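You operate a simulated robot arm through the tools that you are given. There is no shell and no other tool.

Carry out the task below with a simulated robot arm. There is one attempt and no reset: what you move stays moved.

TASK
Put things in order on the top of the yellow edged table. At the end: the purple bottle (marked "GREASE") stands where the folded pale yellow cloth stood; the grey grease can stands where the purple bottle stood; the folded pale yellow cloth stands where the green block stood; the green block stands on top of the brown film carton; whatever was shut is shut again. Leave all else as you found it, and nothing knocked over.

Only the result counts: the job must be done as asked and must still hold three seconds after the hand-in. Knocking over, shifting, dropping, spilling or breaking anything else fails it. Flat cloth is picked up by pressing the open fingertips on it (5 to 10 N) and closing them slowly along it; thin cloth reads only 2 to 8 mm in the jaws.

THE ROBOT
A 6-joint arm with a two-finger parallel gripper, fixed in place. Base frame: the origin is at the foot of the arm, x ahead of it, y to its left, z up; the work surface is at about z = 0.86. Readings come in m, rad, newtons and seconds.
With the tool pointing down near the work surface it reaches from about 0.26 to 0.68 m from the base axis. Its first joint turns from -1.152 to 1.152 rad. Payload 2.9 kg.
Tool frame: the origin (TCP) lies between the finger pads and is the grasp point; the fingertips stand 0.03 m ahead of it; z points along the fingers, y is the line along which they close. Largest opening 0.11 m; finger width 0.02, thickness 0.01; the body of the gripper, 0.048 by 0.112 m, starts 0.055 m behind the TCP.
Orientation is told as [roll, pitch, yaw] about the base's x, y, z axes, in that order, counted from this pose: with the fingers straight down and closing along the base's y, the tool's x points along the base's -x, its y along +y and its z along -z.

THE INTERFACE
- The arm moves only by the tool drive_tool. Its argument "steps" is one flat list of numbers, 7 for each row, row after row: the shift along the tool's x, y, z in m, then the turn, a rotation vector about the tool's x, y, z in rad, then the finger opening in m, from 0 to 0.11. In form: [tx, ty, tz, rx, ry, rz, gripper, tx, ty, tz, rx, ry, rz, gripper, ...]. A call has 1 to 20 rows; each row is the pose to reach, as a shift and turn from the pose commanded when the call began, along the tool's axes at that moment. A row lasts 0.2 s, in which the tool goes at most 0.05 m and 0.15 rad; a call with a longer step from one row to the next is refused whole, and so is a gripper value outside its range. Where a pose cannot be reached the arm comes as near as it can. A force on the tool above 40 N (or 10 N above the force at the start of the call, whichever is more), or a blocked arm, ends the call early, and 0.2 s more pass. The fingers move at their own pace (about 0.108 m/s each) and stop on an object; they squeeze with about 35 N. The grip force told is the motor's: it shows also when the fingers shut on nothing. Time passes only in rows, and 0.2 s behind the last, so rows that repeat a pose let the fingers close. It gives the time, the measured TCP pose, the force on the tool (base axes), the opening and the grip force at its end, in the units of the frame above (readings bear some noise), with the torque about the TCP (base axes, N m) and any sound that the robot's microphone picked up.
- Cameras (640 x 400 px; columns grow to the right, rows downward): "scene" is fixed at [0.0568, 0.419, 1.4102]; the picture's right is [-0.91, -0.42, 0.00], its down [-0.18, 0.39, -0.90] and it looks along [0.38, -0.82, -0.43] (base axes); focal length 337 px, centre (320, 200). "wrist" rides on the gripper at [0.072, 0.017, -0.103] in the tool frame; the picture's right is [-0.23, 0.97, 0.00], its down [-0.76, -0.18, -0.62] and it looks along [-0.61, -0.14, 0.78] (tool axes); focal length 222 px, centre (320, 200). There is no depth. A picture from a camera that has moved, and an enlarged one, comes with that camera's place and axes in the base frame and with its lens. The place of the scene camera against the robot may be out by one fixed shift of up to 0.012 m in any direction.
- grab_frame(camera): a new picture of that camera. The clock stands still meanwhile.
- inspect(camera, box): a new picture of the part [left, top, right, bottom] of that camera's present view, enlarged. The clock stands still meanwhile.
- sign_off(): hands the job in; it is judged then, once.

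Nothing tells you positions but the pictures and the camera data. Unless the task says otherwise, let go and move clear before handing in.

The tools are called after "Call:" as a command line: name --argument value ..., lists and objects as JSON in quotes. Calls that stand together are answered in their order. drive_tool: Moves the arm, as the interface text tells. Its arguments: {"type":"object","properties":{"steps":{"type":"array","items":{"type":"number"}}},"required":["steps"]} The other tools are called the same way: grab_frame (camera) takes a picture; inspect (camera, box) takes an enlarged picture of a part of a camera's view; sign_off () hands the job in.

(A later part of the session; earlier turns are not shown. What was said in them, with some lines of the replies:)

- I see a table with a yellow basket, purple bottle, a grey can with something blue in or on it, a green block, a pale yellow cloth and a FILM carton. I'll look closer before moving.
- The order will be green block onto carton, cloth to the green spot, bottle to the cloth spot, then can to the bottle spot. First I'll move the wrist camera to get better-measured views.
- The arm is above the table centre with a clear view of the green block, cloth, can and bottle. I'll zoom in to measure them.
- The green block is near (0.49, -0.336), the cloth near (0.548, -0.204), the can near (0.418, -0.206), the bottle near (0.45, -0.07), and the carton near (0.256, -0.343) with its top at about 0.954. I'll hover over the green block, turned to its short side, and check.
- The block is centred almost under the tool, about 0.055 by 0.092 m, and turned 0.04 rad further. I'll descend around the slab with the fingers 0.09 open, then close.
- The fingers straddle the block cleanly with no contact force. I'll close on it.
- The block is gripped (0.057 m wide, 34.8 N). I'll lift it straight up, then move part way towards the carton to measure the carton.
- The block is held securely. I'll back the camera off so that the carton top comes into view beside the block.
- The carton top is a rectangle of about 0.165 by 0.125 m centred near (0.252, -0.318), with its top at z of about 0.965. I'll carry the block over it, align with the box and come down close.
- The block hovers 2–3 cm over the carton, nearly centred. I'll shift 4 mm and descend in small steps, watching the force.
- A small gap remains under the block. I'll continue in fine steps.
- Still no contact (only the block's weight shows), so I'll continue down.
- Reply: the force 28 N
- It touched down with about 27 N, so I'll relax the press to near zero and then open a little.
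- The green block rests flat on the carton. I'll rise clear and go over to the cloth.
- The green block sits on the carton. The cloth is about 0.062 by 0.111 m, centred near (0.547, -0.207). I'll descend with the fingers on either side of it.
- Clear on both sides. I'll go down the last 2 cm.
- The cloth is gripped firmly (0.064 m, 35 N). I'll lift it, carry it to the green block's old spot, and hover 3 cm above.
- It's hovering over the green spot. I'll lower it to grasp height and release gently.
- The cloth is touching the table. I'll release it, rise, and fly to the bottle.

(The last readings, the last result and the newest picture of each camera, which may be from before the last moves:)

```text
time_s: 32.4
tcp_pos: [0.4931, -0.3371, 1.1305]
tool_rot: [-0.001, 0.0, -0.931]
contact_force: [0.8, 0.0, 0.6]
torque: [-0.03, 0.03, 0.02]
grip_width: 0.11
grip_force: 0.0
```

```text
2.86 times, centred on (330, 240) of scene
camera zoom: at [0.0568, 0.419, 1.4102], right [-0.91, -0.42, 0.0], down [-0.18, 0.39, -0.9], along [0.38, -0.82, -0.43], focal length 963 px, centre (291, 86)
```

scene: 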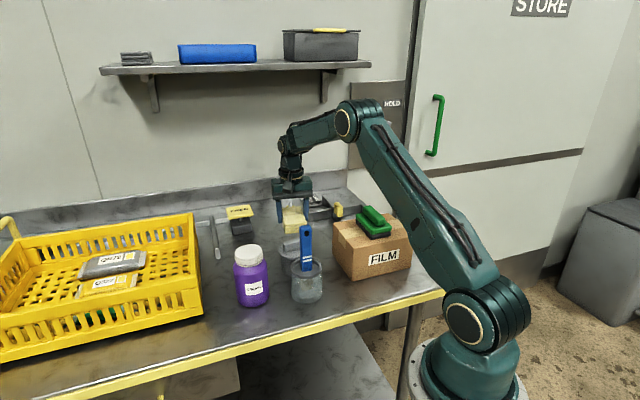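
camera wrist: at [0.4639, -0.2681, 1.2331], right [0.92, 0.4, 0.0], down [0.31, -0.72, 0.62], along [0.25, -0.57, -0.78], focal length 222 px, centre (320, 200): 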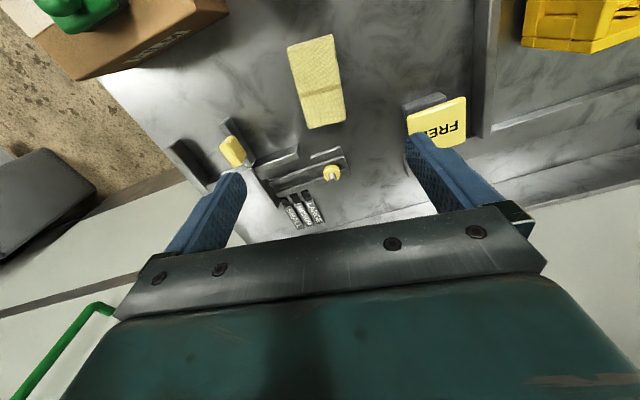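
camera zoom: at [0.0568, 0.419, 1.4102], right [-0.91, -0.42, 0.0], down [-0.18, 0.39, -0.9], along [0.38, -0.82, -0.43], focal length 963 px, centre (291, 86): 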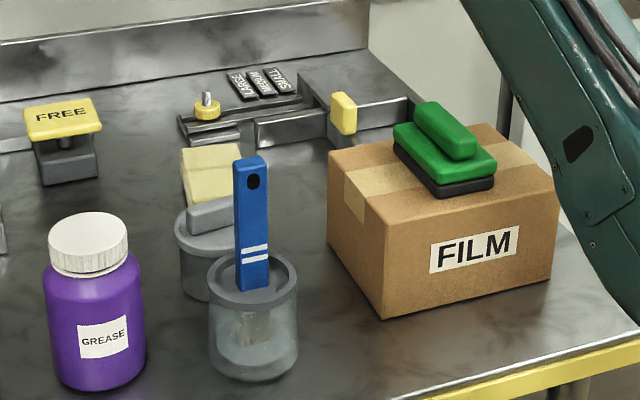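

The cloth is in place and the carton hasn't shifted. Next I'll fly to the bottle for a look.

Call:
drive_tool --steps '[0.0344, 0.0179, 0, 0, 0, -0.133, 0.11, 0.0688, 0.0359, 0, 0, 0, -0.266, 0.11, 0.1032, 0.0538, 0, 0, 0, -0.399, 0.11, 0.1375, 0.0717, 0, 0, 0, -0.532, 0.11, 0.1719, 0.0896, 0, 0, 0, -0.665, 0.11, 0.2063, 0.1076, 0, 0, 0, -0.798, 0.11, 0.2407, 0.1255, 0, 0, 0, -0.931, 0.11, 0.2407, 0.1255, 0, 0, 0, -0.931, 0.11]'

Call:
grab_frame --camera "wrist"

Call:
inspect --camera "wrist" --box '[220, 20, 420, 145]'

Call:
grab_frame --camera "scene"

```text
time_s: 34.2
tcp_pos: [0.4498, -0.0686, 1.1312]
tool_rot: [0.0, 0.0, 0.002]
contact_force: [0.0, 0.6, -0.9]
torque: [0.01, 0.01, -0.02]
grip_width: 0.11
grip_force: 0.0
```

```text
taken
camera wrist: at [0.378, -0.0521, 1.2331], right [0.23, 0.97, 0.0], down [0.76, -0.18, 0.62], along [0.61, -0.14, -0.78], focal length 222 px, centre (320, 200)
```

wrist: 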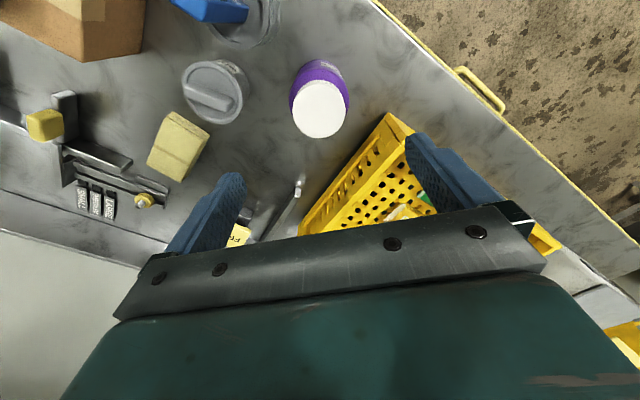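

```text
3.20 times, centred on (320, 82) of wrist
camera zoom: at [0.378, -0.0521, 1.2331], right [0.23, 0.97, 0.0], down [0.76, -0.18, 0.62], along [0.61, -0.14, -0.78], focal length 711 px, centre (320, 576)
```

zoom: 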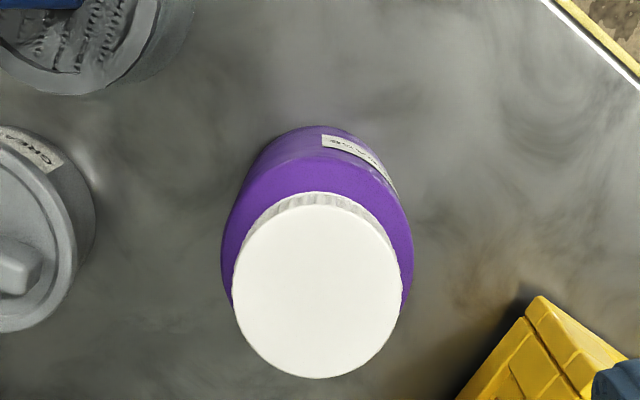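

```text
taken
```

scene: 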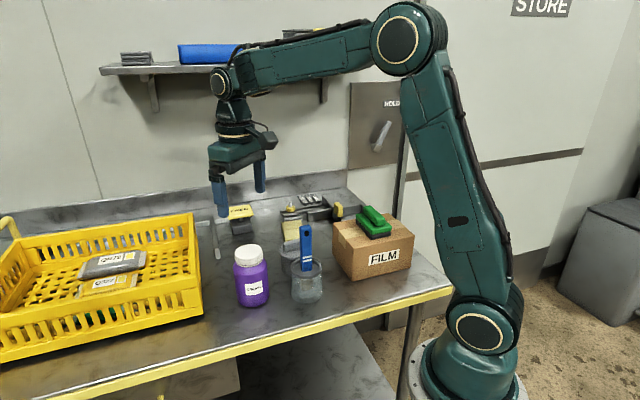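

The bottle axis is almost exactly under the tool (about 2 mm off), its body is about 0.075 m wide, and the basket wall is 7.5 cm from its axis. I'll descend in two stages.

Call:
drive_tool --steps '[-0.0025, -0.0016, 0.04, 0, 0, 0, 0.11, -0.0025, -0.0016, 0.08, 0, 0, 0, 0.11, -0.0025, -0.0016, 0.11, 0, 0, 0, 0.11, -0.0025, -0.0016, 0.13, 0, 0, 0, 0.11, -0.0025, -0.0016, 0.13, 0, 0, 0, 0.11]'

Call:
grab_frame --camera "wrist"

Call:
inspect --camera "scene" --box '[190, 170, 330, 320]'

```text
time_s: 35.4
tcp_pos: [0.4521, -0.0716, 1.0001]
tool_rot: [0.0, 0.001, -0.001]
contact_force: [0.0, -0.2, 0.5]
torque: [0.0, 0.02, 0.02]
grip_width: 0.1101
grip_force: 0.0
```

```text
taken
camera wrist: at [0.3792, -0.0536, 1.1022], right [0.23, 0.97, 0.0], down [0.76, -0.18, 0.62], along [0.61, -0.14, -0.78], focal length 222 px, centre (320, 200)
```

wrist: 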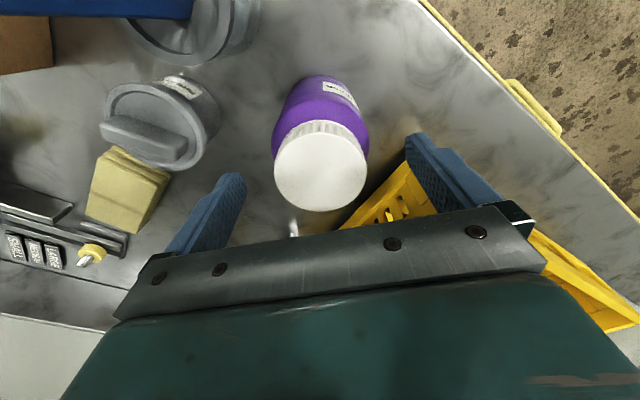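

```text
2.67 times, centred on (260, 245) of scene
camera zoom: at [0.0568, 0.419, 1.4102], right [-0.91, -0.42, 0.0], down [-0.18, 0.39, -0.9], along [0.38, -0.82, -0.43], focal length 899 px, centre (480, 80)
```

zoom: 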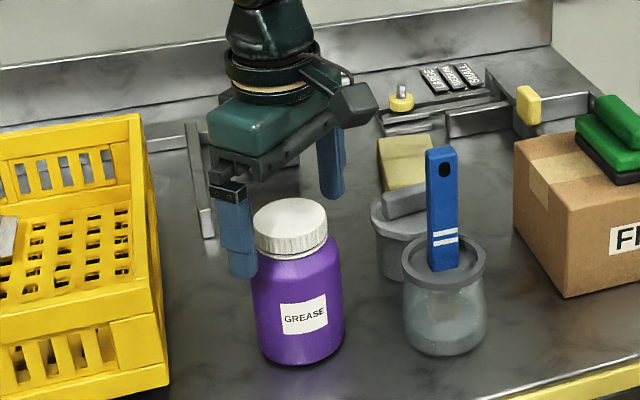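

Aligned. I'll go down to the grip height on the body and close slowly.

Call:
drive_tool --steps '[0.001, 0, 0.025, 0, 0, 0, 0.11, 0.001, 0, 0.045, 0, 0, 0, 0.11, 0.001, 0, 0.058, 0, 0, 0, 0.11, 0.001, 0, 0.063, 0, 0, 0, 0.11, 0.001, 0, 0.063, 0, 0, 0, 0.11]'

Call:
inspect --camera "scene" --box '[190, 170, 330, 320]'

Call:
grab_frame --camera "wrist"

```text
time_s: 36.6
tcp_pos: [0.4508, -0.072, 0.9386]
tool_rot: [0.0, 0.0, -0.001]
contact_force: [0.2, 0.2, 0.5]
torque: [-0.04, 0.0, 0.03]
grip_width: 0.1101
grip_force: 0.0
```

```text
2.67 times, centred on (260, 245) of scene
camera zoom: at [0.0568, 0.419, 1.4102], right [-0.91, -0.42, 0.0], down [-0.18, 0.39, -0.9], along [0.38, -0.82, -0.43], focal length 899 px, centre (480, 80)
```

zoom: 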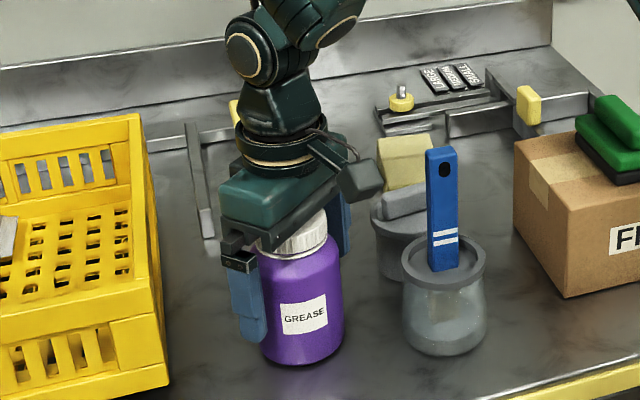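

```text
taken
camera wrist: at [0.3793, -0.0548, 1.0403], right [0.23, 0.97, 0.0], down [0.76, -0.18, 0.62], along [0.61, -0.14, -0.78], focal length 222 px, centre (320, 200)
```

wrist: 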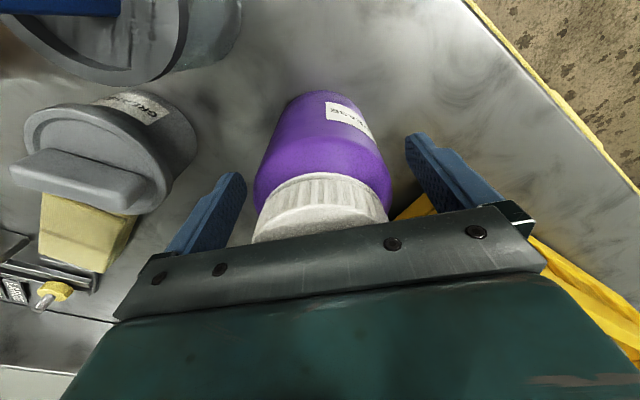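

Call:
drive_tool --steps '[0, 0, 0, 0, 0, 0, 0.095, 0, 0, 0, 0, 0, 0, 0.082, 0, 0, 0, 0, 0, 0, 0.074, 0, 0, 0, 0, 0, 0, 0.06, 0, 0, 0, 0, 0, 0, 0.05, 0, 0, 0, 0, 0, 0, 0.05]'

Call:
inspect --camera "scene" --box '[190, 170, 330, 320]'

Call:
grab_frame --camera "wrist"

```text
time_s: 38.0
tcp_pos: [0.452, -0.072, 0.938]
tool_rot: [0.0, -0.002, 0.001]
contact_force: [0.5, 1.0, 0.2]
torque: [-0.07, -0.01, 0.02]
grip_width: 0.0728
grip_force: 34.9
```

```text
2.67 times, centred on (260, 245) of scene
camera zoom: at [0.0568, 0.4191, 1.4102], right [-0.91, -0.42, 0.0], down [-0.18, 0.39, -0.9], along [0.38, -0.82, -0.43], focal length 899 px, centre (480, 80)
```

zoom: 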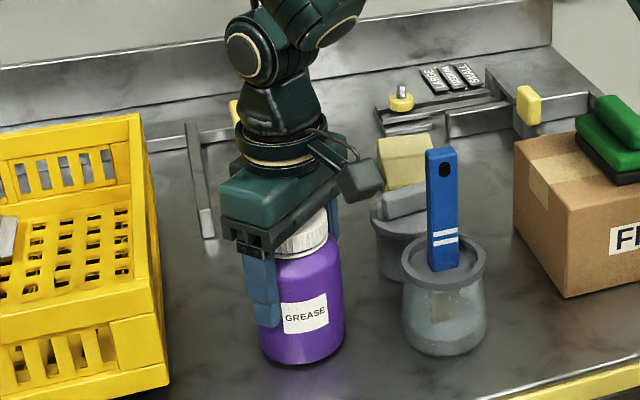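

```text
taken
camera wrist: at [0.3793, -0.0547, 1.0404], right [0.23, 0.97, 0.0], down [0.76, -0.18, 0.62], along [0.61, -0.14, -0.78], focal length 222 px, centre (320, 200)
```

wrist: 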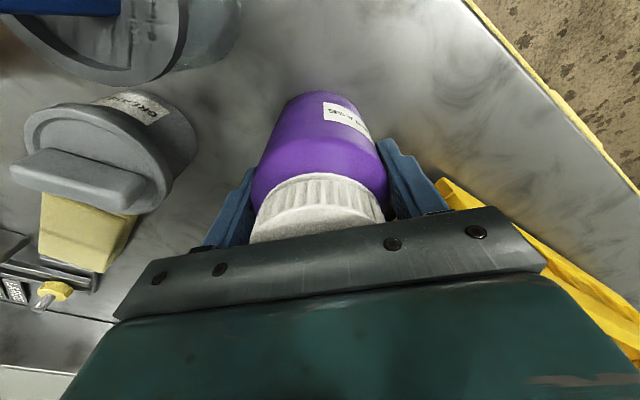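

Gripped at 0.073 m. I'll do a small lift to check weight and slip.

Call:
drive_tool --steps '[0, 0, -0.005, 0, 0, 0, 0.05, 0, 0, -0.015, 0, 0, 0, 0.05, 0, 0, -0.03, 0, 0, 0, 0.05, 0, 0, -0.03, 0, 0, 0, 0.05]'

Call:
inspect --camera "scene" --box '[190, 170, 330, 320]'

```text
time_s: 39.0
tcp_pos: [0.4508, -0.0721, 0.9661]
tool_rot: [0.001, 0.0, 0.002]
contact_force: [0.8, 0.5, -4.0]
torque: [-0.02, 0.02, 0.0]
grip_width: 0.0728
grip_force: 35.2
```

```text
2.67 times, centred on (260, 245) of scene
camera zoom: at [0.0568, 0.419, 1.4102], right [-0.91, -0.42, 0.0], down [-0.18, 0.39, -0.9], along [0.38, -0.82, -0.43], focal length 899 px, centre (480, 80)
```

zoom: 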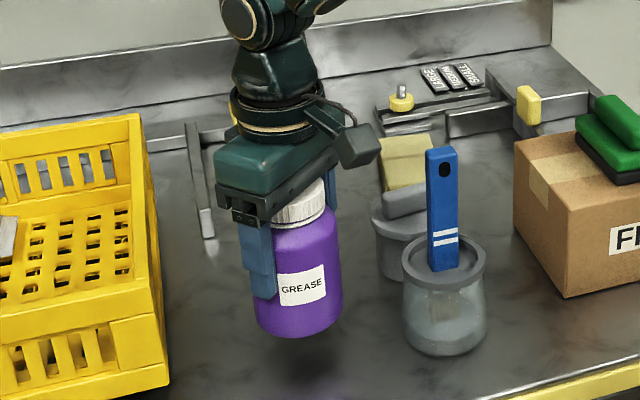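

The bottle (about 0.4 kg) is held without slip. I'll carry it over to the cloth's old spot.

Call:
drive_tool --steps '[0, 0, -0.035, 0, 0, 0, 0.05, 0, 0, -0.07, 0, 0, 0, 0.05, -0.0158, -0.0226, -0.07, 0, 0, 0, 0.05, -0.0396, -0.0565, -0.07, 0, 0, 0, 0.05, -0.0633, -0.0903, -0.07, 0, 0, 0, 0.05, -0.0831, -0.1186, -0.07, 0, 0, 0, 0.05, -0.095, -0.1355, -0.07, 0, 0, 0, 0.05, -0.095, -0.1355, -0.05, 0, 0, 0, 0.05, -0.095, -0.1355, -0.02, 0, 0, 0, 0.05, -0.095, -0.1355, 0.0, 0, 0, 0, 0.05, -0.095, -0.1355, 0.015, 0, 0, 0, 0.05, -0.095, -0.1355, 0.015, 0, 0, 0, 0.05]'

Call:
inspect --camera "scene" --box '[190, 150, 350, 290]'

Call:
grab_frame --camera "wrist"

```text
time_s: 41.6
tcp_pos: [0.5477, -0.2081, 0.9502]
tool_rot: [-0.001, 0.0, -0.001]
contact_force: [0.1, -0.5, -4.0]
torque: [0.02, -0.02, 0.02]
grip_width: 0.0727
grip_force: 35.3
```

```text
2.86 times, centred on (270, 220) of scene
camera zoom: at [0.0569, 0.419, 1.4102], right [-0.91, -0.42, 0.0], down [-0.18, 0.39, -0.9], along [0.38, -0.82, -0.43], focal length 963 px, centre (463, 143)
```

zoom: 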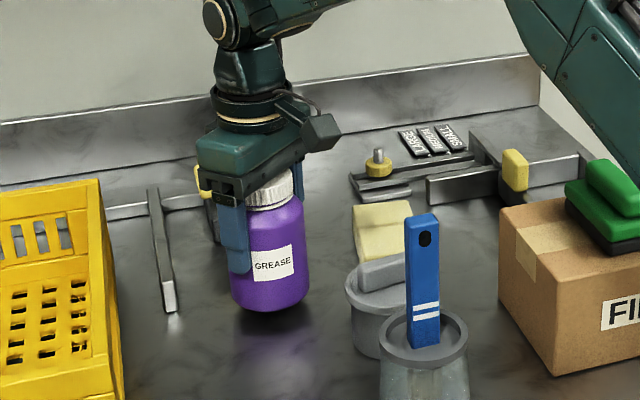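

```text
taken
camera wrist: at [0.4747, -0.19, 1.0525], right [0.23, 0.97, 0.0], down [0.76, -0.18, 0.62], along [0.61, -0.14, -0.78], focal length 222 px, centre (320, 200)
```

wrist: 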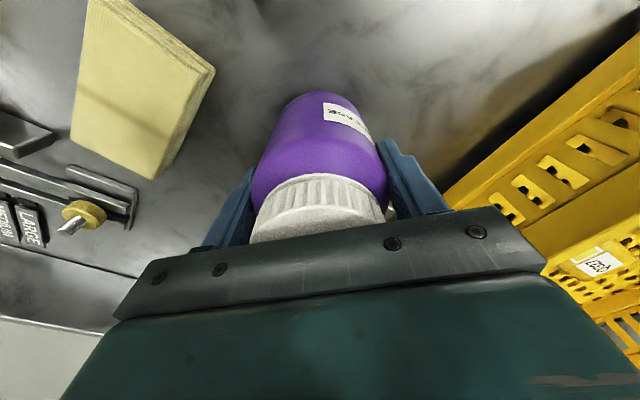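

It's over the spot, about 12 mm up. I'll lower it finely.

Call:
drive_tool --steps '[0.001, 0.001, 0.005, 0, 0, 0, 0.05, 0.001, 0.001, 0.009, 0, 0, 0, 0.05, 0.001, 0.001, 0.011, 0, 0, 0, 0.05, 0.001, 0.001, 0.0125, 0, 0, 0, 0.05, 0.001, 0.001, 0.0125, 0, 0, 0, 0.05]'

```text
time_s: 42.8
tcp_pos: [0.5457, -0.2053, 0.9384]
tool_rot: [0.001, 0.001, 0.0]
contact_force: [0.3, -0.5, -3.8]
torque: [-0.01, -0.01, 0.01]
grip_width: 0.0728
grip_force: 34.7
```

Call:
drive_tool --steps '[0, 0, 0.001, 0, 0, 0, 0.05, 0, 0, 0.002, 0, 0, 0, 0.05, 0, 0, 0.002, 0, 0, 0, 0.05]'

```text
time_s: 43.6
tcp_pos: [0.5454, -0.2061, 0.9381]
tool_rot: [0.0, -0.001, 0.002]
contact_force: [1.1, -0.3, 0.2]
torque: [-0.01, 0.11, -0.02]
grip_width: 0.073
grip_force: 35.2
```

The bottle's weight is now on the table. I'll release it, then rise straight up.

Call:
drive_tool --steps '[0, 0, 0, 0, 0, 0, 0.078, 0, 0, 0, 0, 0, 0, 0.09, 0, 0, 0, 0, 0, 0, 0.105, 0, 0, 0, 0, 0, 0, 0.105]'

Call:
grab_frame --camera "wrist"

Call:
inspect --camera "scene" --box '[190, 150, 350, 290]'

```text
time_s: 44.6
tcp_pos: [0.5451, -0.2056, 0.9377]
tool_rot: [-0.001, -0.001, 0.0]
contact_force: [-0.1, 0.7, 0.5]
torque: [0.01, -0.03, -0.01]
grip_width: 0.1052
grip_force: 0.0
```

```text
taken
camera wrist: at [0.473, -0.1884, 1.04], right [0.23, 0.97, 0.0], down [0.76, -0.18, 0.62], along [0.61, -0.14, -0.78], focal length 222 px, centre (320, 200)
```

wrist: 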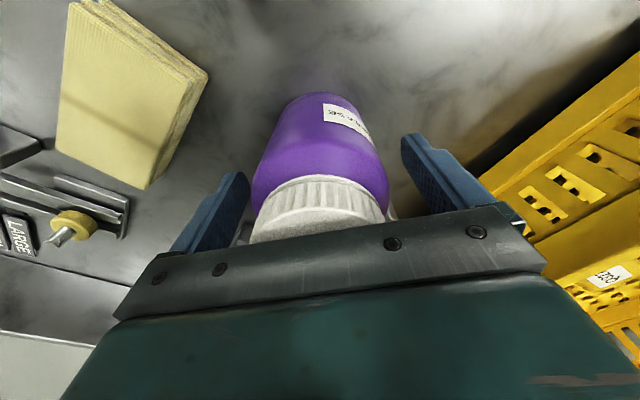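

```text
2.86 times, centred on (270, 220) of scene
camera zoom: at [0.0568, 0.419, 1.4102], right [-0.91, -0.42, 0.0], down [-0.18, 0.39, -0.9], along [0.38, -0.82, -0.43], focal length 963 px, centre (463, 143)
```

zoom: 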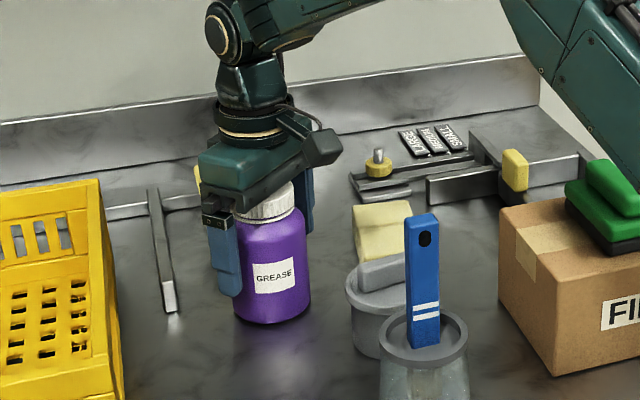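

The bottle stands at the cloth spot. I'll rise and inspect the grease can.

Call:
drive_tool --steps '[0, 0, -0.03, 0, 0, 0, 0.105, 0, 0, -0.07, 0, 0, 0, 0.105, 0, 0, -0.11, 0, 0, 0, 0.11, 0, 0, -0.15, 0, 0, 0, 0.11, 0, 0, -0.19, 0, 0, 0, 0.11, 0.045, 0, -0.19, 0, 0, 0, 0.11, 0.09, 0, -0.19, 0, 0, 0, 0.11, 0.127, 0, -0.19, 0, 0, 0, 0.11, 0.127, 0, -0.17, 0, 0, 0, 0.11, 0.127, 0, -0.17, 0, 0, 0, 0.11]'

Call:
grab_frame --camera "wrist"

Call:
inspect --camera "wrist" --box '[220, 20, 420, 145]'

Call:
inspect --camera "scene" --box '[270, 210, 350, 310]'

Call:
grab_frame --camera "scene"

```text
time_s: 46.8
tcp_pos: [0.4175, -0.2032, 1.1094]
tool_rot: [0.0, -0.001, 0.0]
contact_force: [-0.7, -0.2, -0.3]
torque: [0.0, 0.01, -0.02]
grip_width: 0.1098
grip_force: 0.1
```

```text
taken
camera wrist: at [0.3454, -0.1868, 1.211], right [0.23, 0.97, 0.0], down [0.76, -0.18, 0.62], along [0.61, -0.14, -0.78], focal length 222 px, centre (320, 200)
```

wrist: 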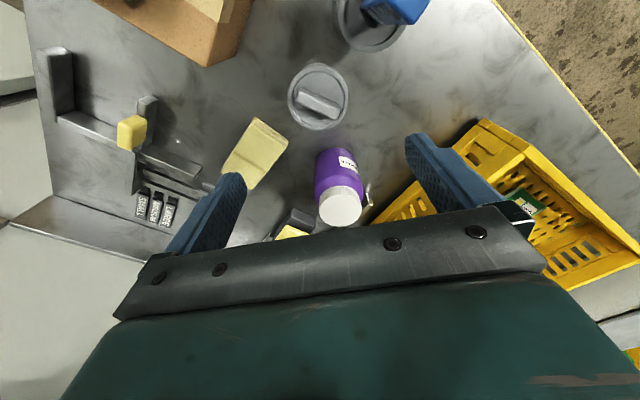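

```text
3.20 times, centred on (320, 82) of wrist
camera zoom: at [0.3454, -0.1868, 1.211], right [0.23, 0.97, 0.0], down [0.76, -0.18, 0.62], along [0.61, -0.14, -0.78], focal length 711 px, centre (320, 576)
```

zoom: 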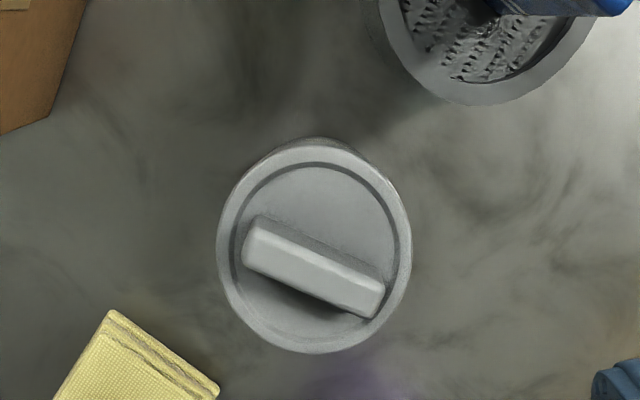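

```text
4.00 times, centred on (310, 260) of scene
camera zoom: at [0.0568, 0.419, 1.4102], right [-0.91, -0.42, 0.0], down [-0.18, 0.39, -0.9], along [0.38, -0.82, -0.43], focal length 1348 px, centre (360, -40)
```

zoom: 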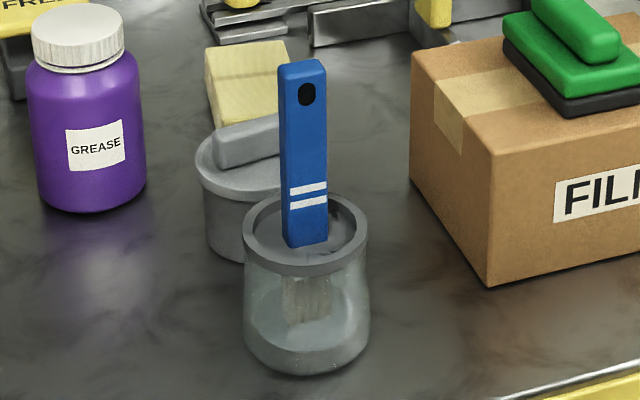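

```text
taken
```

scene: 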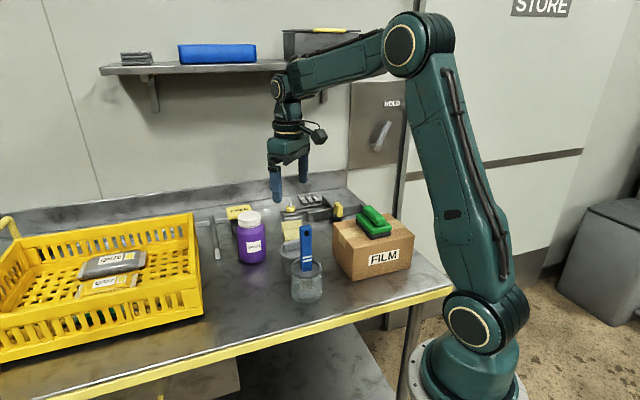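

The can is under the tool: its lid rim is 0.075 m across and its body looks slightly narrower. Before gripping I want a side view of the can, to see whether the lid is separate and how far it overhangs.

Call:
drive_tool --steps '[0, 0.014, 0, 0, 0, 0.143, 0.11, 0, 0.028, 0, 0, 0, 0.286, 0.11, 0, 0.042, 0, 0, 0, 0.429, 0.11, 0, 0.056, 0, 0, 0, 0.572, 0.11, 0, 0.07, 0, 0, 0, 0.715, 0.11, 0, 0.084, 0, 0, 0, 0.858, 0.11, 0, 0.098, 0, 0, 0, 1.0, 0.11, 0, 0.112, 0, 0, 0, 1.143, 0.11, 0, 0.126, 0.03, 0, 0, 1.286, 0.11, 0, 0.14, 0.07, 0, 0, 1.429, 0.11, 0, 0.145, 0.11, 0, 0, 1.57, 0.11, 0, 0.145, 0.15, 0, 0, 1.57, 0.11, 0, 0.145, 0.15, 0, 0, 1.57, 0.11]'

Call:
grab_frame --camera "wrist"

Call:
grab_frame --camera "scene"

```text
time_s: 49.6
tcp_pos: [0.4165, -0.0597, 0.9564]
tool_rot: [0.0, 0.001, -1.571]
contact_force: [-0.1, 0.1, -0.4]
torque: [0.01, 0.04, 0.0]
grip_width: 0.1102
grip_force: 0.0
```

```text
taken
camera wrist: at [0.4342, 0.0119, 1.059], right [0.97, -0.23, 0.0], down [-0.18, -0.76, 0.62], along [-0.14, -0.61, -0.78], focal length 222 px, centre (320, 200)
```

wrist: 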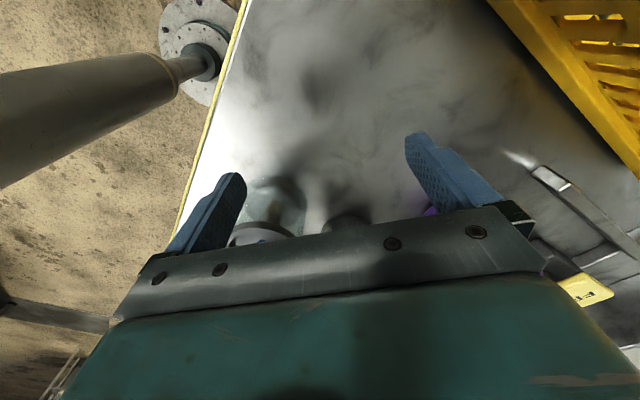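

```text
taken
```

scene: 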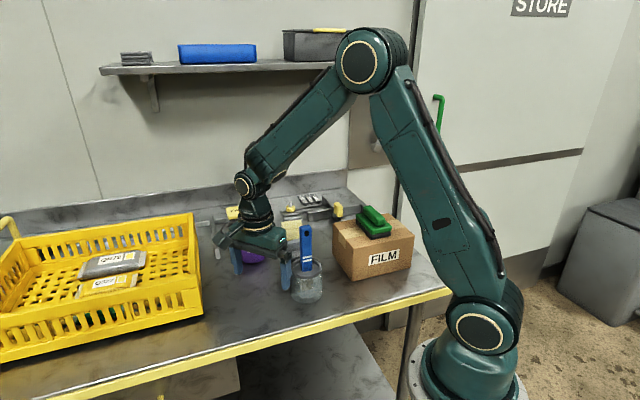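

The gripper hides the can from there. I'll turn back to yaw 0 in place, where the can shows to the left of the fingers.

Call:
drive_tool --steps '[0, 0.002, 0, 0, 0, -0.143, 0.11, 0, 0.005, 0, 0, 0, -0.286, 0.11, 0, 0.008, 0, 0, 0, -0.429, 0.11, 0, 0.011, 0, 0, 0, -0.572, 0.11, 0, 0.014, 0, 0, 0, -0.715, 0.11, 0, 0.017, 0, 0, 0, -0.858, 0.11, 0, 0.02, 0, 0, 0, -1.0, 0.11, 0, 0.023, 0, 0, 0, -1.143, 0.11, 0, 0.024, 0.01, 0, 0, -1.286, 0.11, 0, 0.024, 0.02, 0, 0, -1.429, 0.11, 0, 0.024, 0.03, 0, 0, -1.57, 0.11, 0, 0.024, 0.03, 0, 0, -1.57, 0.11]'

Call:
inspect --camera "wrist" --box '[0, 60, 240, 210]'

Call:
grab_frame --camera "wrist"

```text
time_s: 52.2
tcp_pos: [0.4418, -0.061, 0.927]
tool_rot: [-0.001, -0.001, 0.002]
contact_force: [0.1, -0.3, 0.7]
torque: [-0.03, 0.01, 0.0]
grip_width: 0.1102
grip_force: 0.1
```

```text
2.67 times, centred on (120, 135) of wrist
camera zoom: at [0.3702, -0.0443, 1.03], right [0.22, 0.97, 0.0], down [0.76, -0.18, 0.62], along [0.61, -0.14, -0.78], focal length 592 px, centre (853, 373)
```

zoom: 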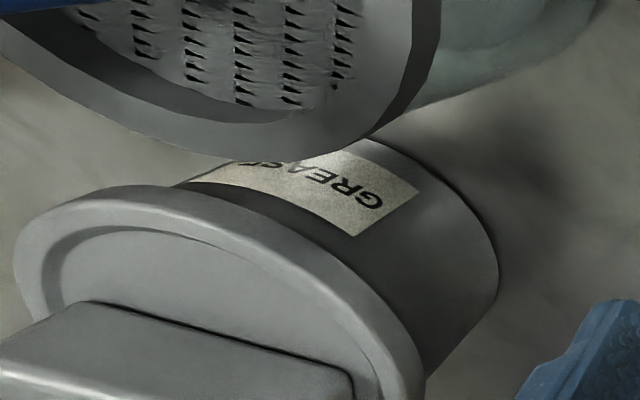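

```text
taken
camera wrist: at [0.3702, -0.0443, 1.03], right [0.22, 0.97, 0.0], down [0.76, -0.18, 0.62], along [0.61, -0.14, -0.78], focal length 222 px, centre (320, 200)
```

wrist: 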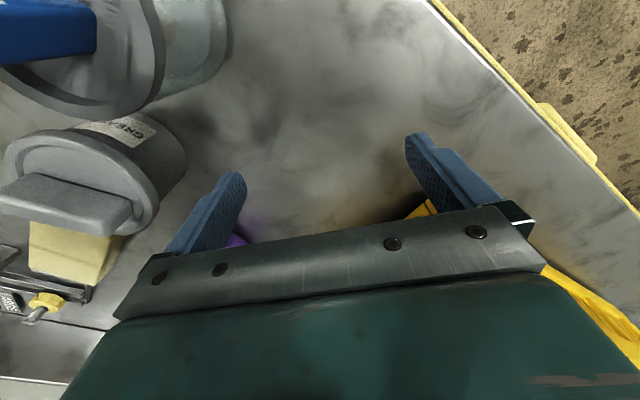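

The can has a wider flat lid with a bar handle, so a vertical grip can't reach the body, and the lid may be loose. I'll hover over the bar handle aligned across it, then test with a tiny lift.

Call:
drive_tool --steps '[0, 0, -0.045, 0, 0, 0, 0.11, 0, 0, -0.09, 0, 0, 0, 0.11, 0, 0, -0.135, 0, 0, 0, 0.11, 0, 0, -0.175, 0, 0, 0, 0.11, 0.003, -0.021, -0.175, 0, 0, -0.13, 0.1, 0.006, -0.042, -0.175, 0, 0, -0.26, 0.09, 0.009, -0.063, -0.175, 0, 0, -0.39, 0.08, 0.012, -0.084, -0.175, 0, 0, -0.52, 0.07, 0.016, -0.105, -0.175, 0, 0, -0.65, 0.06, 0.019, -0.126, -0.175, 0, 0, -0.78, 0.05, 0.022, -0.1445, -0.175, 0, 0, -0.905, 0.05, 0.022, -0.1445, -0.14, 0, 0, -0.905, 0.05, 0.022, -0.1445, -0.11, 0, 0, -0.905, 0.05, 0.022, -0.1445, -0.11, 0, 0, -0.905, 0.05]'

Call:
grab_frame --camera "wrist"

Call:
inspect --camera "wrist" --box '[240, 60, 400, 160]'

Call:
grab_frame --camera "scene"

```text
time_s: 55.2
tcp_pos: [0.4215, -0.2081, 1.0371]
tool_rot: [0.0, 0.001, 0.905]
contact_force: [0.7, -0.3, 0.1]
torque: [0.0, 0.02, -0.06]
grip_width: 0.0501
grip_force: 0.1
```

```text
taken
camera wrist: at [0.3631, -0.2538, 1.139], right [-0.63, 0.78, 0.0], down [0.61, 0.49, 0.62], along [0.49, 0.39, -0.78], focal length 222 px, centre (320, 200)
```

wrist: 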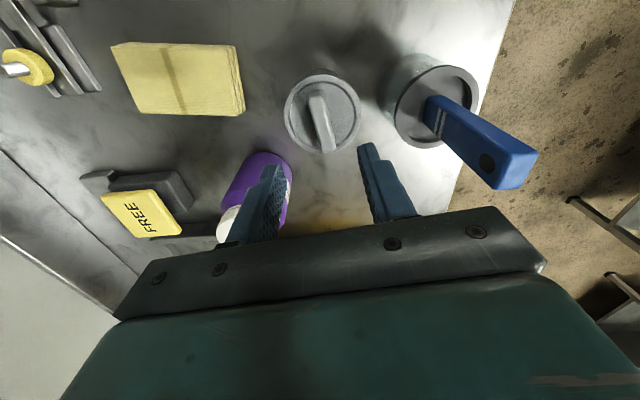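

```text
4.00 times, centred on (320, 110) of wrist
camera zoom: at [0.3631, -0.2538, 1.139], right [-0.63, 0.78, 0.0], down [0.61, 0.49, 0.62], along [0.49, 0.39, -0.78], focal length 888 px, centre (320, 560)
```

zoom: 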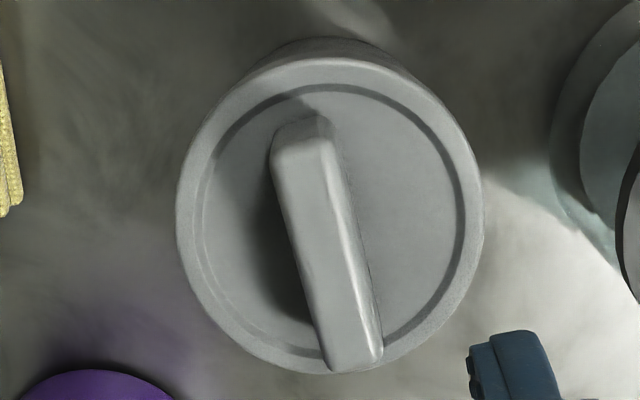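

```text
taken
```

scene: 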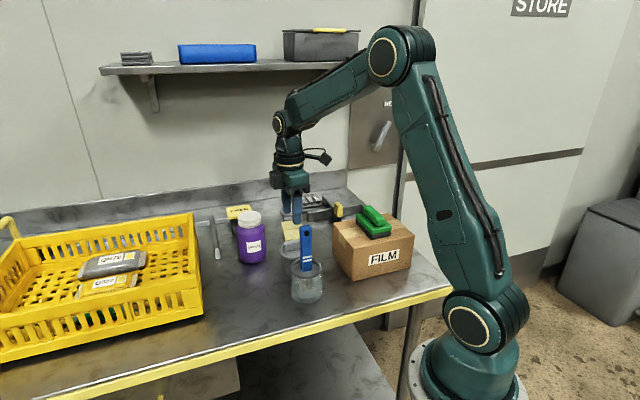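

The handle bar is under the tool and aligned within 2 degrees. I'll descend with the fingers 0.05 open, either side of the bar.

Call:
drive_tool --steps '[0.002, 0.0015, 0.03, 0, 0, -0.036, 0.05, 0.002, 0.0015, 0.06, 0, 0, -0.036, 0.05, 0.002, 0.0015, 0.077, 0, 0, -0.036, 0.05, 0.002, 0.0015, 0.077, 0, 0, -0.036, 0.05]'

Call:
grab_frame --camera "wrist"

Call:
inspect --camera "scene" --box '[260, 190, 340, 310]'

```text
time_s: 56.2
tcp_pos: [0.4184, -0.207, 0.9609]
tool_rot: [0.001, 0.001, 0.941]
contact_force: [-1.3, 0.5, 0.0]
torque: [-0.02, 0.02, 0.01]
grip_width: 0.05
grip_force: 0.0
```

```text
taken
camera wrist: at [0.3622, -0.2553, 1.0628], right [-0.65, 0.76, 0.0], down [0.59, 0.51, 0.62], along [0.47, 0.41, -0.78], focal length 222 px, centre (320, 200)
```

wrist: 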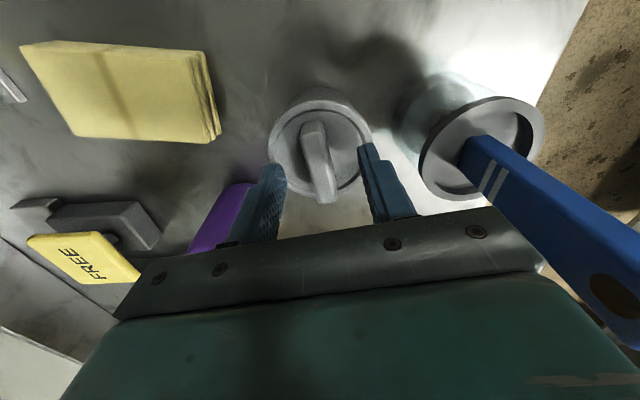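

```text
3.33 times, centred on (300, 250) of scene
camera zoom: at [0.0568, 0.419, 1.4102], right [-0.91, -0.42, 0.0], down [-0.18, 0.39, -0.9], along [0.38, -0.82, -0.43], focal length 1123 px, centre (387, 33)
```

zoom: 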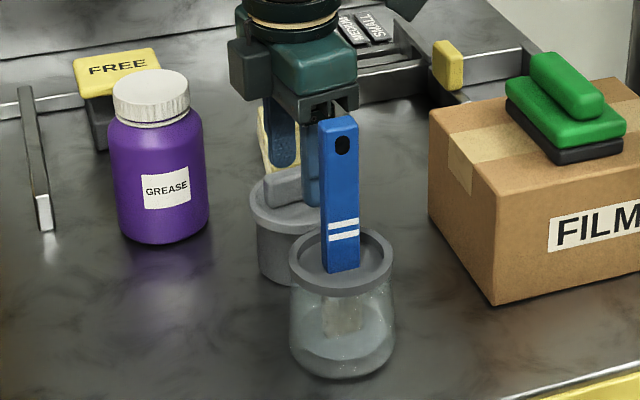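

The fingers straddle the bar. I'll descend in small steps while watching for contact with the lid plate.

Call:
drive_tool --steps '[0, 0, 0.003, 0, 0, 0, 0.05, 0, 0, 0.006, 0, 0, 0, 0.05, 0, 0, 0.008, 0, 0, 0, 0.05, 0, 0, 0.008, 0, 0, 0, 0.05]'

Call:
grab_frame --camera "wrist"

Call:
inspect --camera "wrist" --box '[240, 70, 400, 220]'

```text
time_s: 57.2
tcp_pos: [0.4181, -0.2063, 0.9526]
tool_rot: [-0.001, 0.0, 0.94]
contact_force: [0.7, 0.5, -0.1]
torque: [-0.01, 0.03, -0.04]
grip_width: 0.0501
grip_force: 0.0
```

```text
taken
camera wrist: at [0.3617, -0.2552, 1.055], right [-0.65, 0.76, 0.0], down [0.59, 0.51, 0.62], along [0.47, 0.41, -0.78], focal length 222 px, centre (320, 200)
```

wrist: 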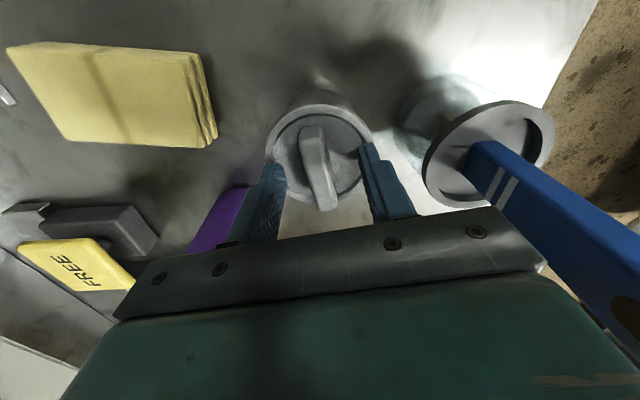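

```text
2.67 times, centred on (320, 145) of wrist
camera zoom: at [0.3617, -0.2552, 1.055], right [-0.65, 0.76, 0.0], down [0.59, 0.51, 0.62], along [0.47, 0.41, -0.78], focal length 592 px, centre (320, 347)
```

zoom: 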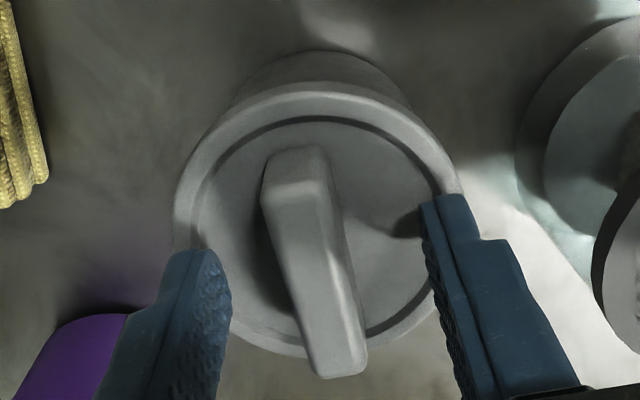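

Call:
drive_tool --steps '[0, 0, 0.001, 0, 0, 0, 0.035, 0, 0, 0.001, 0, 0, 0, 0.022, 0, 0, 0.001, 0, 0, 0, 0.012, 0, 0, 0.001, 0, 0, 0, 0.004, 0, 0, 0.001, 0, 0, 0, 0.004]'

Call:
inspect --camera "wrist" --box '[240, 70, 400, 220]'

```text
time_s: 58.4
tcp_pos: [0.4194, -0.2073, 0.9524]
tool_rot: [0.0, -0.001, 0.941]
contact_force: [0.6, 0.0, 0.8]
torque: [0.0, 0.0, -0.07]
grip_width: 0.0136
grip_force: 35.0
```

```text
2.67 times, centred on (320, 145) of wrist
camera zoom: at [0.3622, -0.2551, 1.0539], right [-0.65, 0.76, 0.0], down [0.59, 0.51, 0.62], along [0.47, 0.41, -0.78], focal length 592 px, centre (320, 347)
```

zoom: 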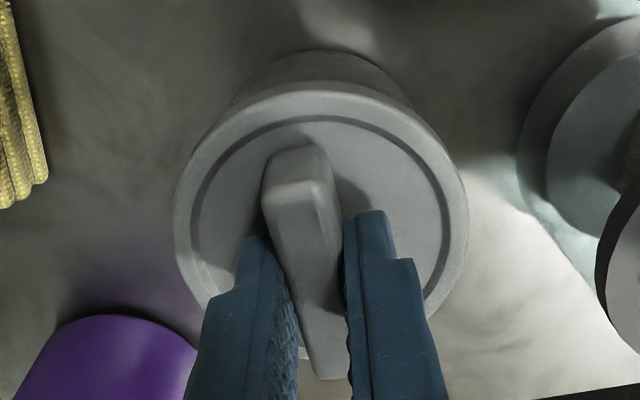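

The bar is held (0.0136 m, 35 N). Now a slow 8 mm test lift.

Call:
drive_tool --steps '[0, 0, -0.002, 0, 0, 0, 0.004, 0, 0, -0.004, 0, 0, 0, 0.004, 0, 0, -0.006, 0, 0, 0, 0.004, 0, 0, -0.009, 0, 0, 0, 0.004, 0, 0, -0.009, 0, 0, 0, 0.004]'

Call:
inspect --camera "wrist" --box '[240, 70, 400, 220]'

Call:
inspect --camera "scene" --box '[260, 210, 340, 310]'

```text
time_s: 59.6
tcp_pos: [0.4181, -0.2059, 0.9601]
tool_rot: [0.0, 0.0, 0.94]
contact_force: [0.6, -1.2, -2.1]
torque: [-0.03, 0.05, 0.02]
grip_width: 0.0135
grip_force: 34.9
```

```text
2.67 times, centred on (320, 145) of wrist
camera zoom: at [0.3621, -0.2543, 1.0626], right [-0.65, 0.76, 0.0], down [0.59, 0.51, 0.62], along [0.47, 0.41, -0.78], focal length 592 px, centre (320, 347)
```

zoom: 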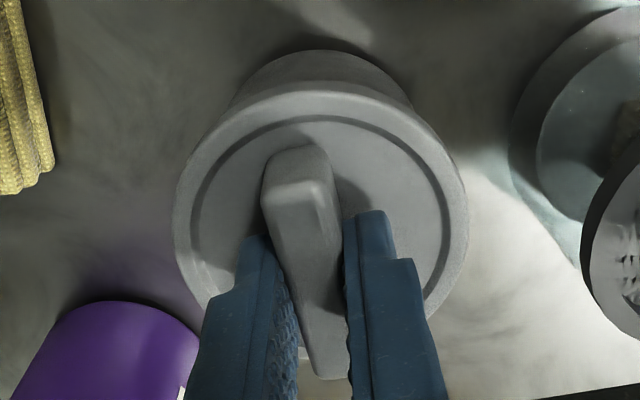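

```text
4.00 times, centred on (300, 260) of scene
camera zoom: at [0.0568, 0.419, 1.4102], right [-0.91, -0.42, 0.0], down [-0.18, 0.39, -0.9], along [0.38, -0.82, -0.43], focal length 1348 px, centre (400, -40)
```

zoom: 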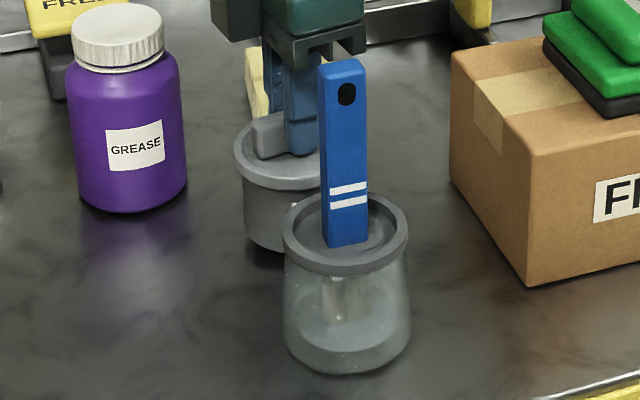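

The whole can lifts together with its lid, so the lid is fast. I'll carry it low and slowly on a path bowed away from the jar to the bottle's old spot.

Call:
drive_tool --steps '[0, 0, -0.004, 0, 0, 0, 0.004, 0, 0, -0.008, 0, 0, 0, 0.004, -0.0089, -0.0121, -0.008, 0, 0, 0, 0.004, -0.0177, -0.0242, -0.008, 0, 0, 0, 0.004, -0.0315, -0.0204, -0.008, 0, 0, 0, 0.004, -0.0452, -0.0166, -0.008, 0, 0, 0, 0.004, -0.0589, -0.0128, -0.008, 0, 0, 0, 0.004, -0.0759, -0.0022, -0.008, 0, 0, 0, 0.004, -0.0929, 0.0084, -0.008, 0, 0, 0, 0.004, -0.1025, 0.0191, -0.008, 0, 0, 0, 0.004, -0.1121, 0.0298, -0.008, 0, 0, 0, 0.004, -0.1212, 0.0407, -0.008, 0, 0, 0, 0.004, -0.127, 0.0475, -0.008, 0, 0, 0, 0.004, -0.1303, 0.0515, -0.008, 0, 0, 0, 0.004, -0.1303, 0.0515, -0.008, 0, 0, 0, 0.004]'

Call:
grab_frame --camera "wrist"

Call:
inspect --camera "scene" --box '[190, 190, 350, 330]'

```text
time_s: 62.8
tcp_pos: [0.4514, -0.0712, 0.9686]
tool_rot: [0.001, -0.002, 0.942]
contact_force: [-0.1, 0.3, -2.3]
torque: [0.04, 0.0, 0.01]
grip_width: 0.0137
grip_force: 34.4
```

```text
taken
camera wrist: at [0.3967, -0.1187, 1.071], right [-0.65, 0.76, 0.0], down [0.59, 0.51, 0.62], along [0.47, 0.41, -0.78], focal length 222 px, centre (320, 200)
```

wrist: 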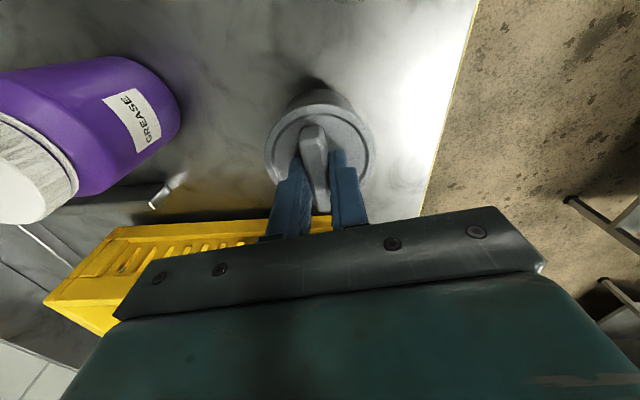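

```text
2.86 times, centred on (270, 260) of scene
camera zoom: at [0.0568, 0.419, 1.4102], right [-0.91, -0.42, 0.0], down [-0.18, 0.39, -0.9], along [0.38, -0.82, -0.43], focal length 963 px, centre (463, 29)
```

zoom: 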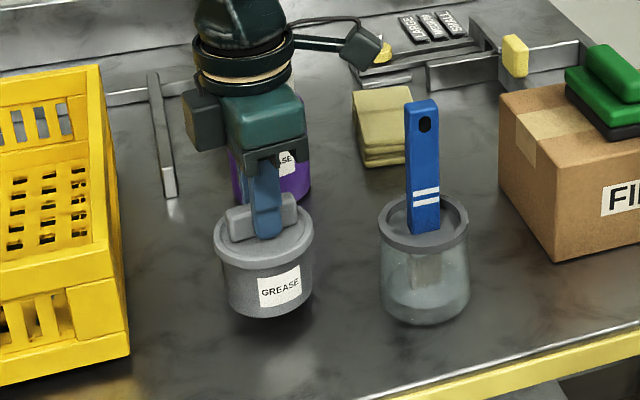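

The can hangs level above the bottle's old spot. I'll lower it gently.

Call:
drive_tool --steps '[0.001, -0.002, 0.006, 0, 0, 0, 0.004, 0.001, -0.002, 0.011, 0, 0, 0, 0.004, 0.001, -0.002, 0.014, 0, 0, 0, 0.004, 0.001, -0.002, 0.016, 0, 0, 0, 0.004, 0.001, -0.002, 0.016, 0, 0, 0, 0.004]'

Call:
inspect --camera "scene" --box '[200, 180, 360, 320]'

```text
time_s: 64.0
tcp_pos: [0.4542, -0.0728, 0.9523]
tool_rot: [-0.001, 0.0, 0.941]
contact_force: [0.0, -0.6, -3.6]
torque: [-0.01, 0.02, 0.03]
grip_width: 0.0134
grip_force: 34.4
```

```text
2.86 times, centred on (280, 250) of scene
camera zoom: at [0.0568, 0.419, 1.4102], right [-0.91, -0.42, 0.0], down [-0.18, 0.39, -0.9], along [0.38, -0.82, -0.43], focal length 963 px, centre (434, 57)
```

zoom: 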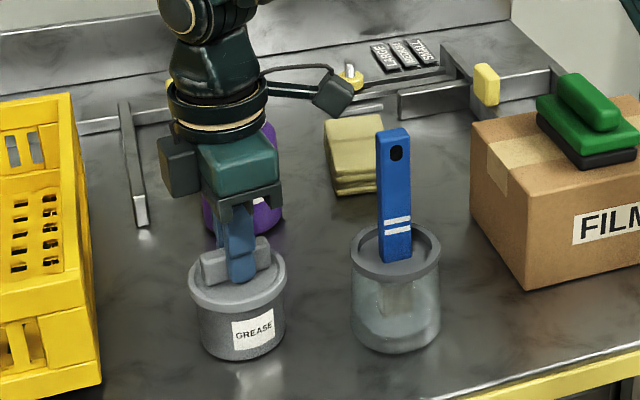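

The can lines up with where the bottle was in this same crop. I'll finish the touchdown.

Call:
drive_tool --steps '[0, 0, 0.001, 0, 0, 0, 0.004, 0, 0, 0.002, 0, 0, 0, 0.004, 0, 0, 0.002, 0, 0, 0, 0.004]'

```text
time_s: 64.8
tcp_pos: [0.4546, -0.0736, 0.9518]
tool_rot: [-0.003, -0.002, 0.94]
contact_force: [-3.9, 2.0, 14.4]
torque: [0.05, 0.21, 0.0]
grip_width: 0.0136
grip_force: 34.5
```

It's on the table, pressing at about 14 N. I'll ease off 1 mm and then open slightly.

Call:
drive_tool --steps '[0, 0, -0.0012, 0, 0, 0, 0.004, 0, 0, -0.0012, 0, 0, 0, 0.004]'

Call:
drive_tool --steps '[0, 0, 0, 0, 0, 0, 0.018, 0, 0, 0, 0, 0, 0, 0.028, 0, 0, 0, 0, 0, 0, 0.04, 0, 0, 0, 0, 0, 0, 0.04]'

Call:
inspect --camera "wrist" --box '[240, 70, 400, 220]'

```text
time_s: 65.4
tcp_pos: [0.4543, -0.0735, 0.9511]
tool_rot: [0.0, 0.001, 0.943]
contact_force: [-0.8, 4.1, 4.8]
torque: [0.13, 0.02, 0.03]
grip_width: 0.0137
grip_force: 35.1
```

```text
time_s: 66.4
tcp_pos: [0.4536, -0.0726, 0.9508]
tool_rot: [0.0, 0.001, 0.941]
contact_force: [-0.5, -0.8, -0.6]
torque: [0.02, 0.01, -0.03]
grip_width: 0.0402
grip_force: 0.2
```

```text
2.67 times, centred on (320, 145) of wrist
camera zoom: at [0.3981, -0.1214, 1.0542], right [-0.65, 0.76, 0.0], down [0.59, 0.51, 0.62], along [0.47, 0.41, -0.78], focal length 592 px, centre (320, 347)
```

zoom: 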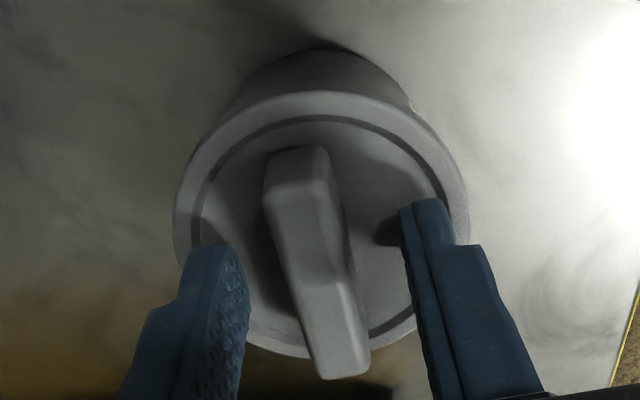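

Released cleanly. I'll rise straight up and back off toward the start pose, then check everything.

Call:
drive_tool --steps '[0, 0, -0.02, 0, 0, 0, 0.04, 0, 0, -0.06, 0, 0, 0, 0.04, 0, 0, -0.1, 0, 0, 0, 0.05, 0, 0, -0.145, 0, 0, 0, 0.07, 0, 0, -0.19, 0, 0, 0, 0.09, 0, 0, -0.235, 0, 0, 0, 0.11, 0, 0, -0.26, 0, 0, 0.13, 0.11, 0, 0, -0.26, 0, 0, 0.26, 0.11, 0, 0, -0.26, 0, 0, 0.4, 0.11, 0, 0, -0.26, 0, 0, 0.54, 0.11, 0, 0, -0.26, 0, 0, 0.68, 0.11, 0, 0, -0.26, 0, 0, 0.82, 0.11, 0, 0, -0.26, 0, 0, 0.94, 0.11, 0, 0, -0.26, 0, 0, 0.94, 0.11]'

Call:
grab_frame --camera "wrist"

Call:
grab_frame --camera "scene"

Call:
inspect --camera "scene" --box '[200, 180, 360, 320]'

```text
time_s: 69.4
tcp_pos: [0.4543, -0.0741, 1.2112]
tool_rot: [0.0, 0.0, 0.0]
contact_force: [-0.3, -0.3, -0.2]
torque: [-0.01, 0.02, 0.0]
grip_width: 0.1101
grip_force: 0.0
```

```text
taken
camera wrist: at [0.382, -0.056, 1.3138], right [0.23, 0.97, 0.0], down [0.76, -0.18, 0.62], along [0.61, -0.14, -0.78], focal length 222 px, centre (320, 200)
```

wrist: 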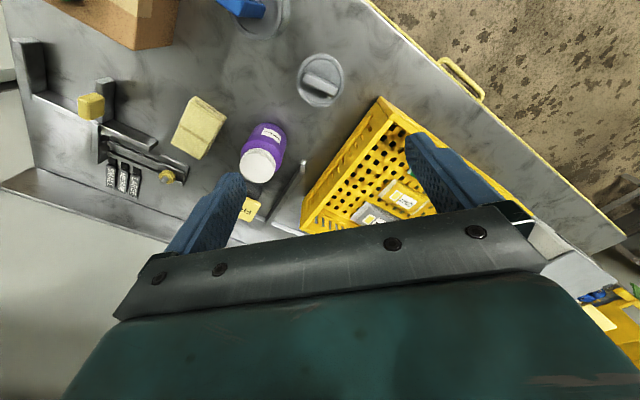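

```text
taken
```

scene: 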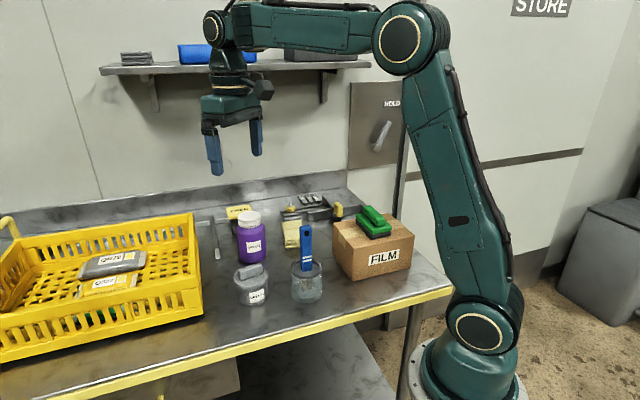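

```text
2.86 times, centred on (280, 250) of scene
camera zoom: at [0.0568, 0.419, 1.4102], right [-0.91, -0.42, 0.0], down [-0.18, 0.39, -0.9], along [0.38, -0.82, -0.43], focal length 963 px, centre (434, 57)
```

zoom: 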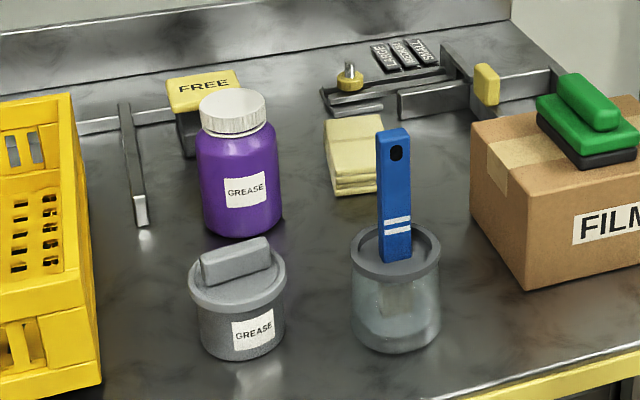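

All four objects are where they should be: the green block is on the carton, the cloth at the green spot, the bottle at the cloth spot, and the can with its lid shut at the bottle spot. Everything else looks unchanged and the arm is clear, so I'm handing in.

Call:
sign_off

```text
The job is handed in.
```

I handed the job in, with everything placed as asked as far as the final pictures show. No result has come back.

| Object | Where it stands now |
|---|---|
| Green block | Flat on top of the brown film carton; the carton did not shift |
| Folded pale yellow cloth | Where the green block stood |
| Purple bottle | Where the cloth stood |
| Grey grease can | Where the purple bottle stood; it came up whole by its handle, so the lid stayed shut |

I opened nothing. The jar with the brush, the yellow basket and the rail fixtures look unchanged in the last pictures. By my measurements the moved items are within about a centimetre of their target spots. The arm let go and was about 20 cm above the objects when I handed in.
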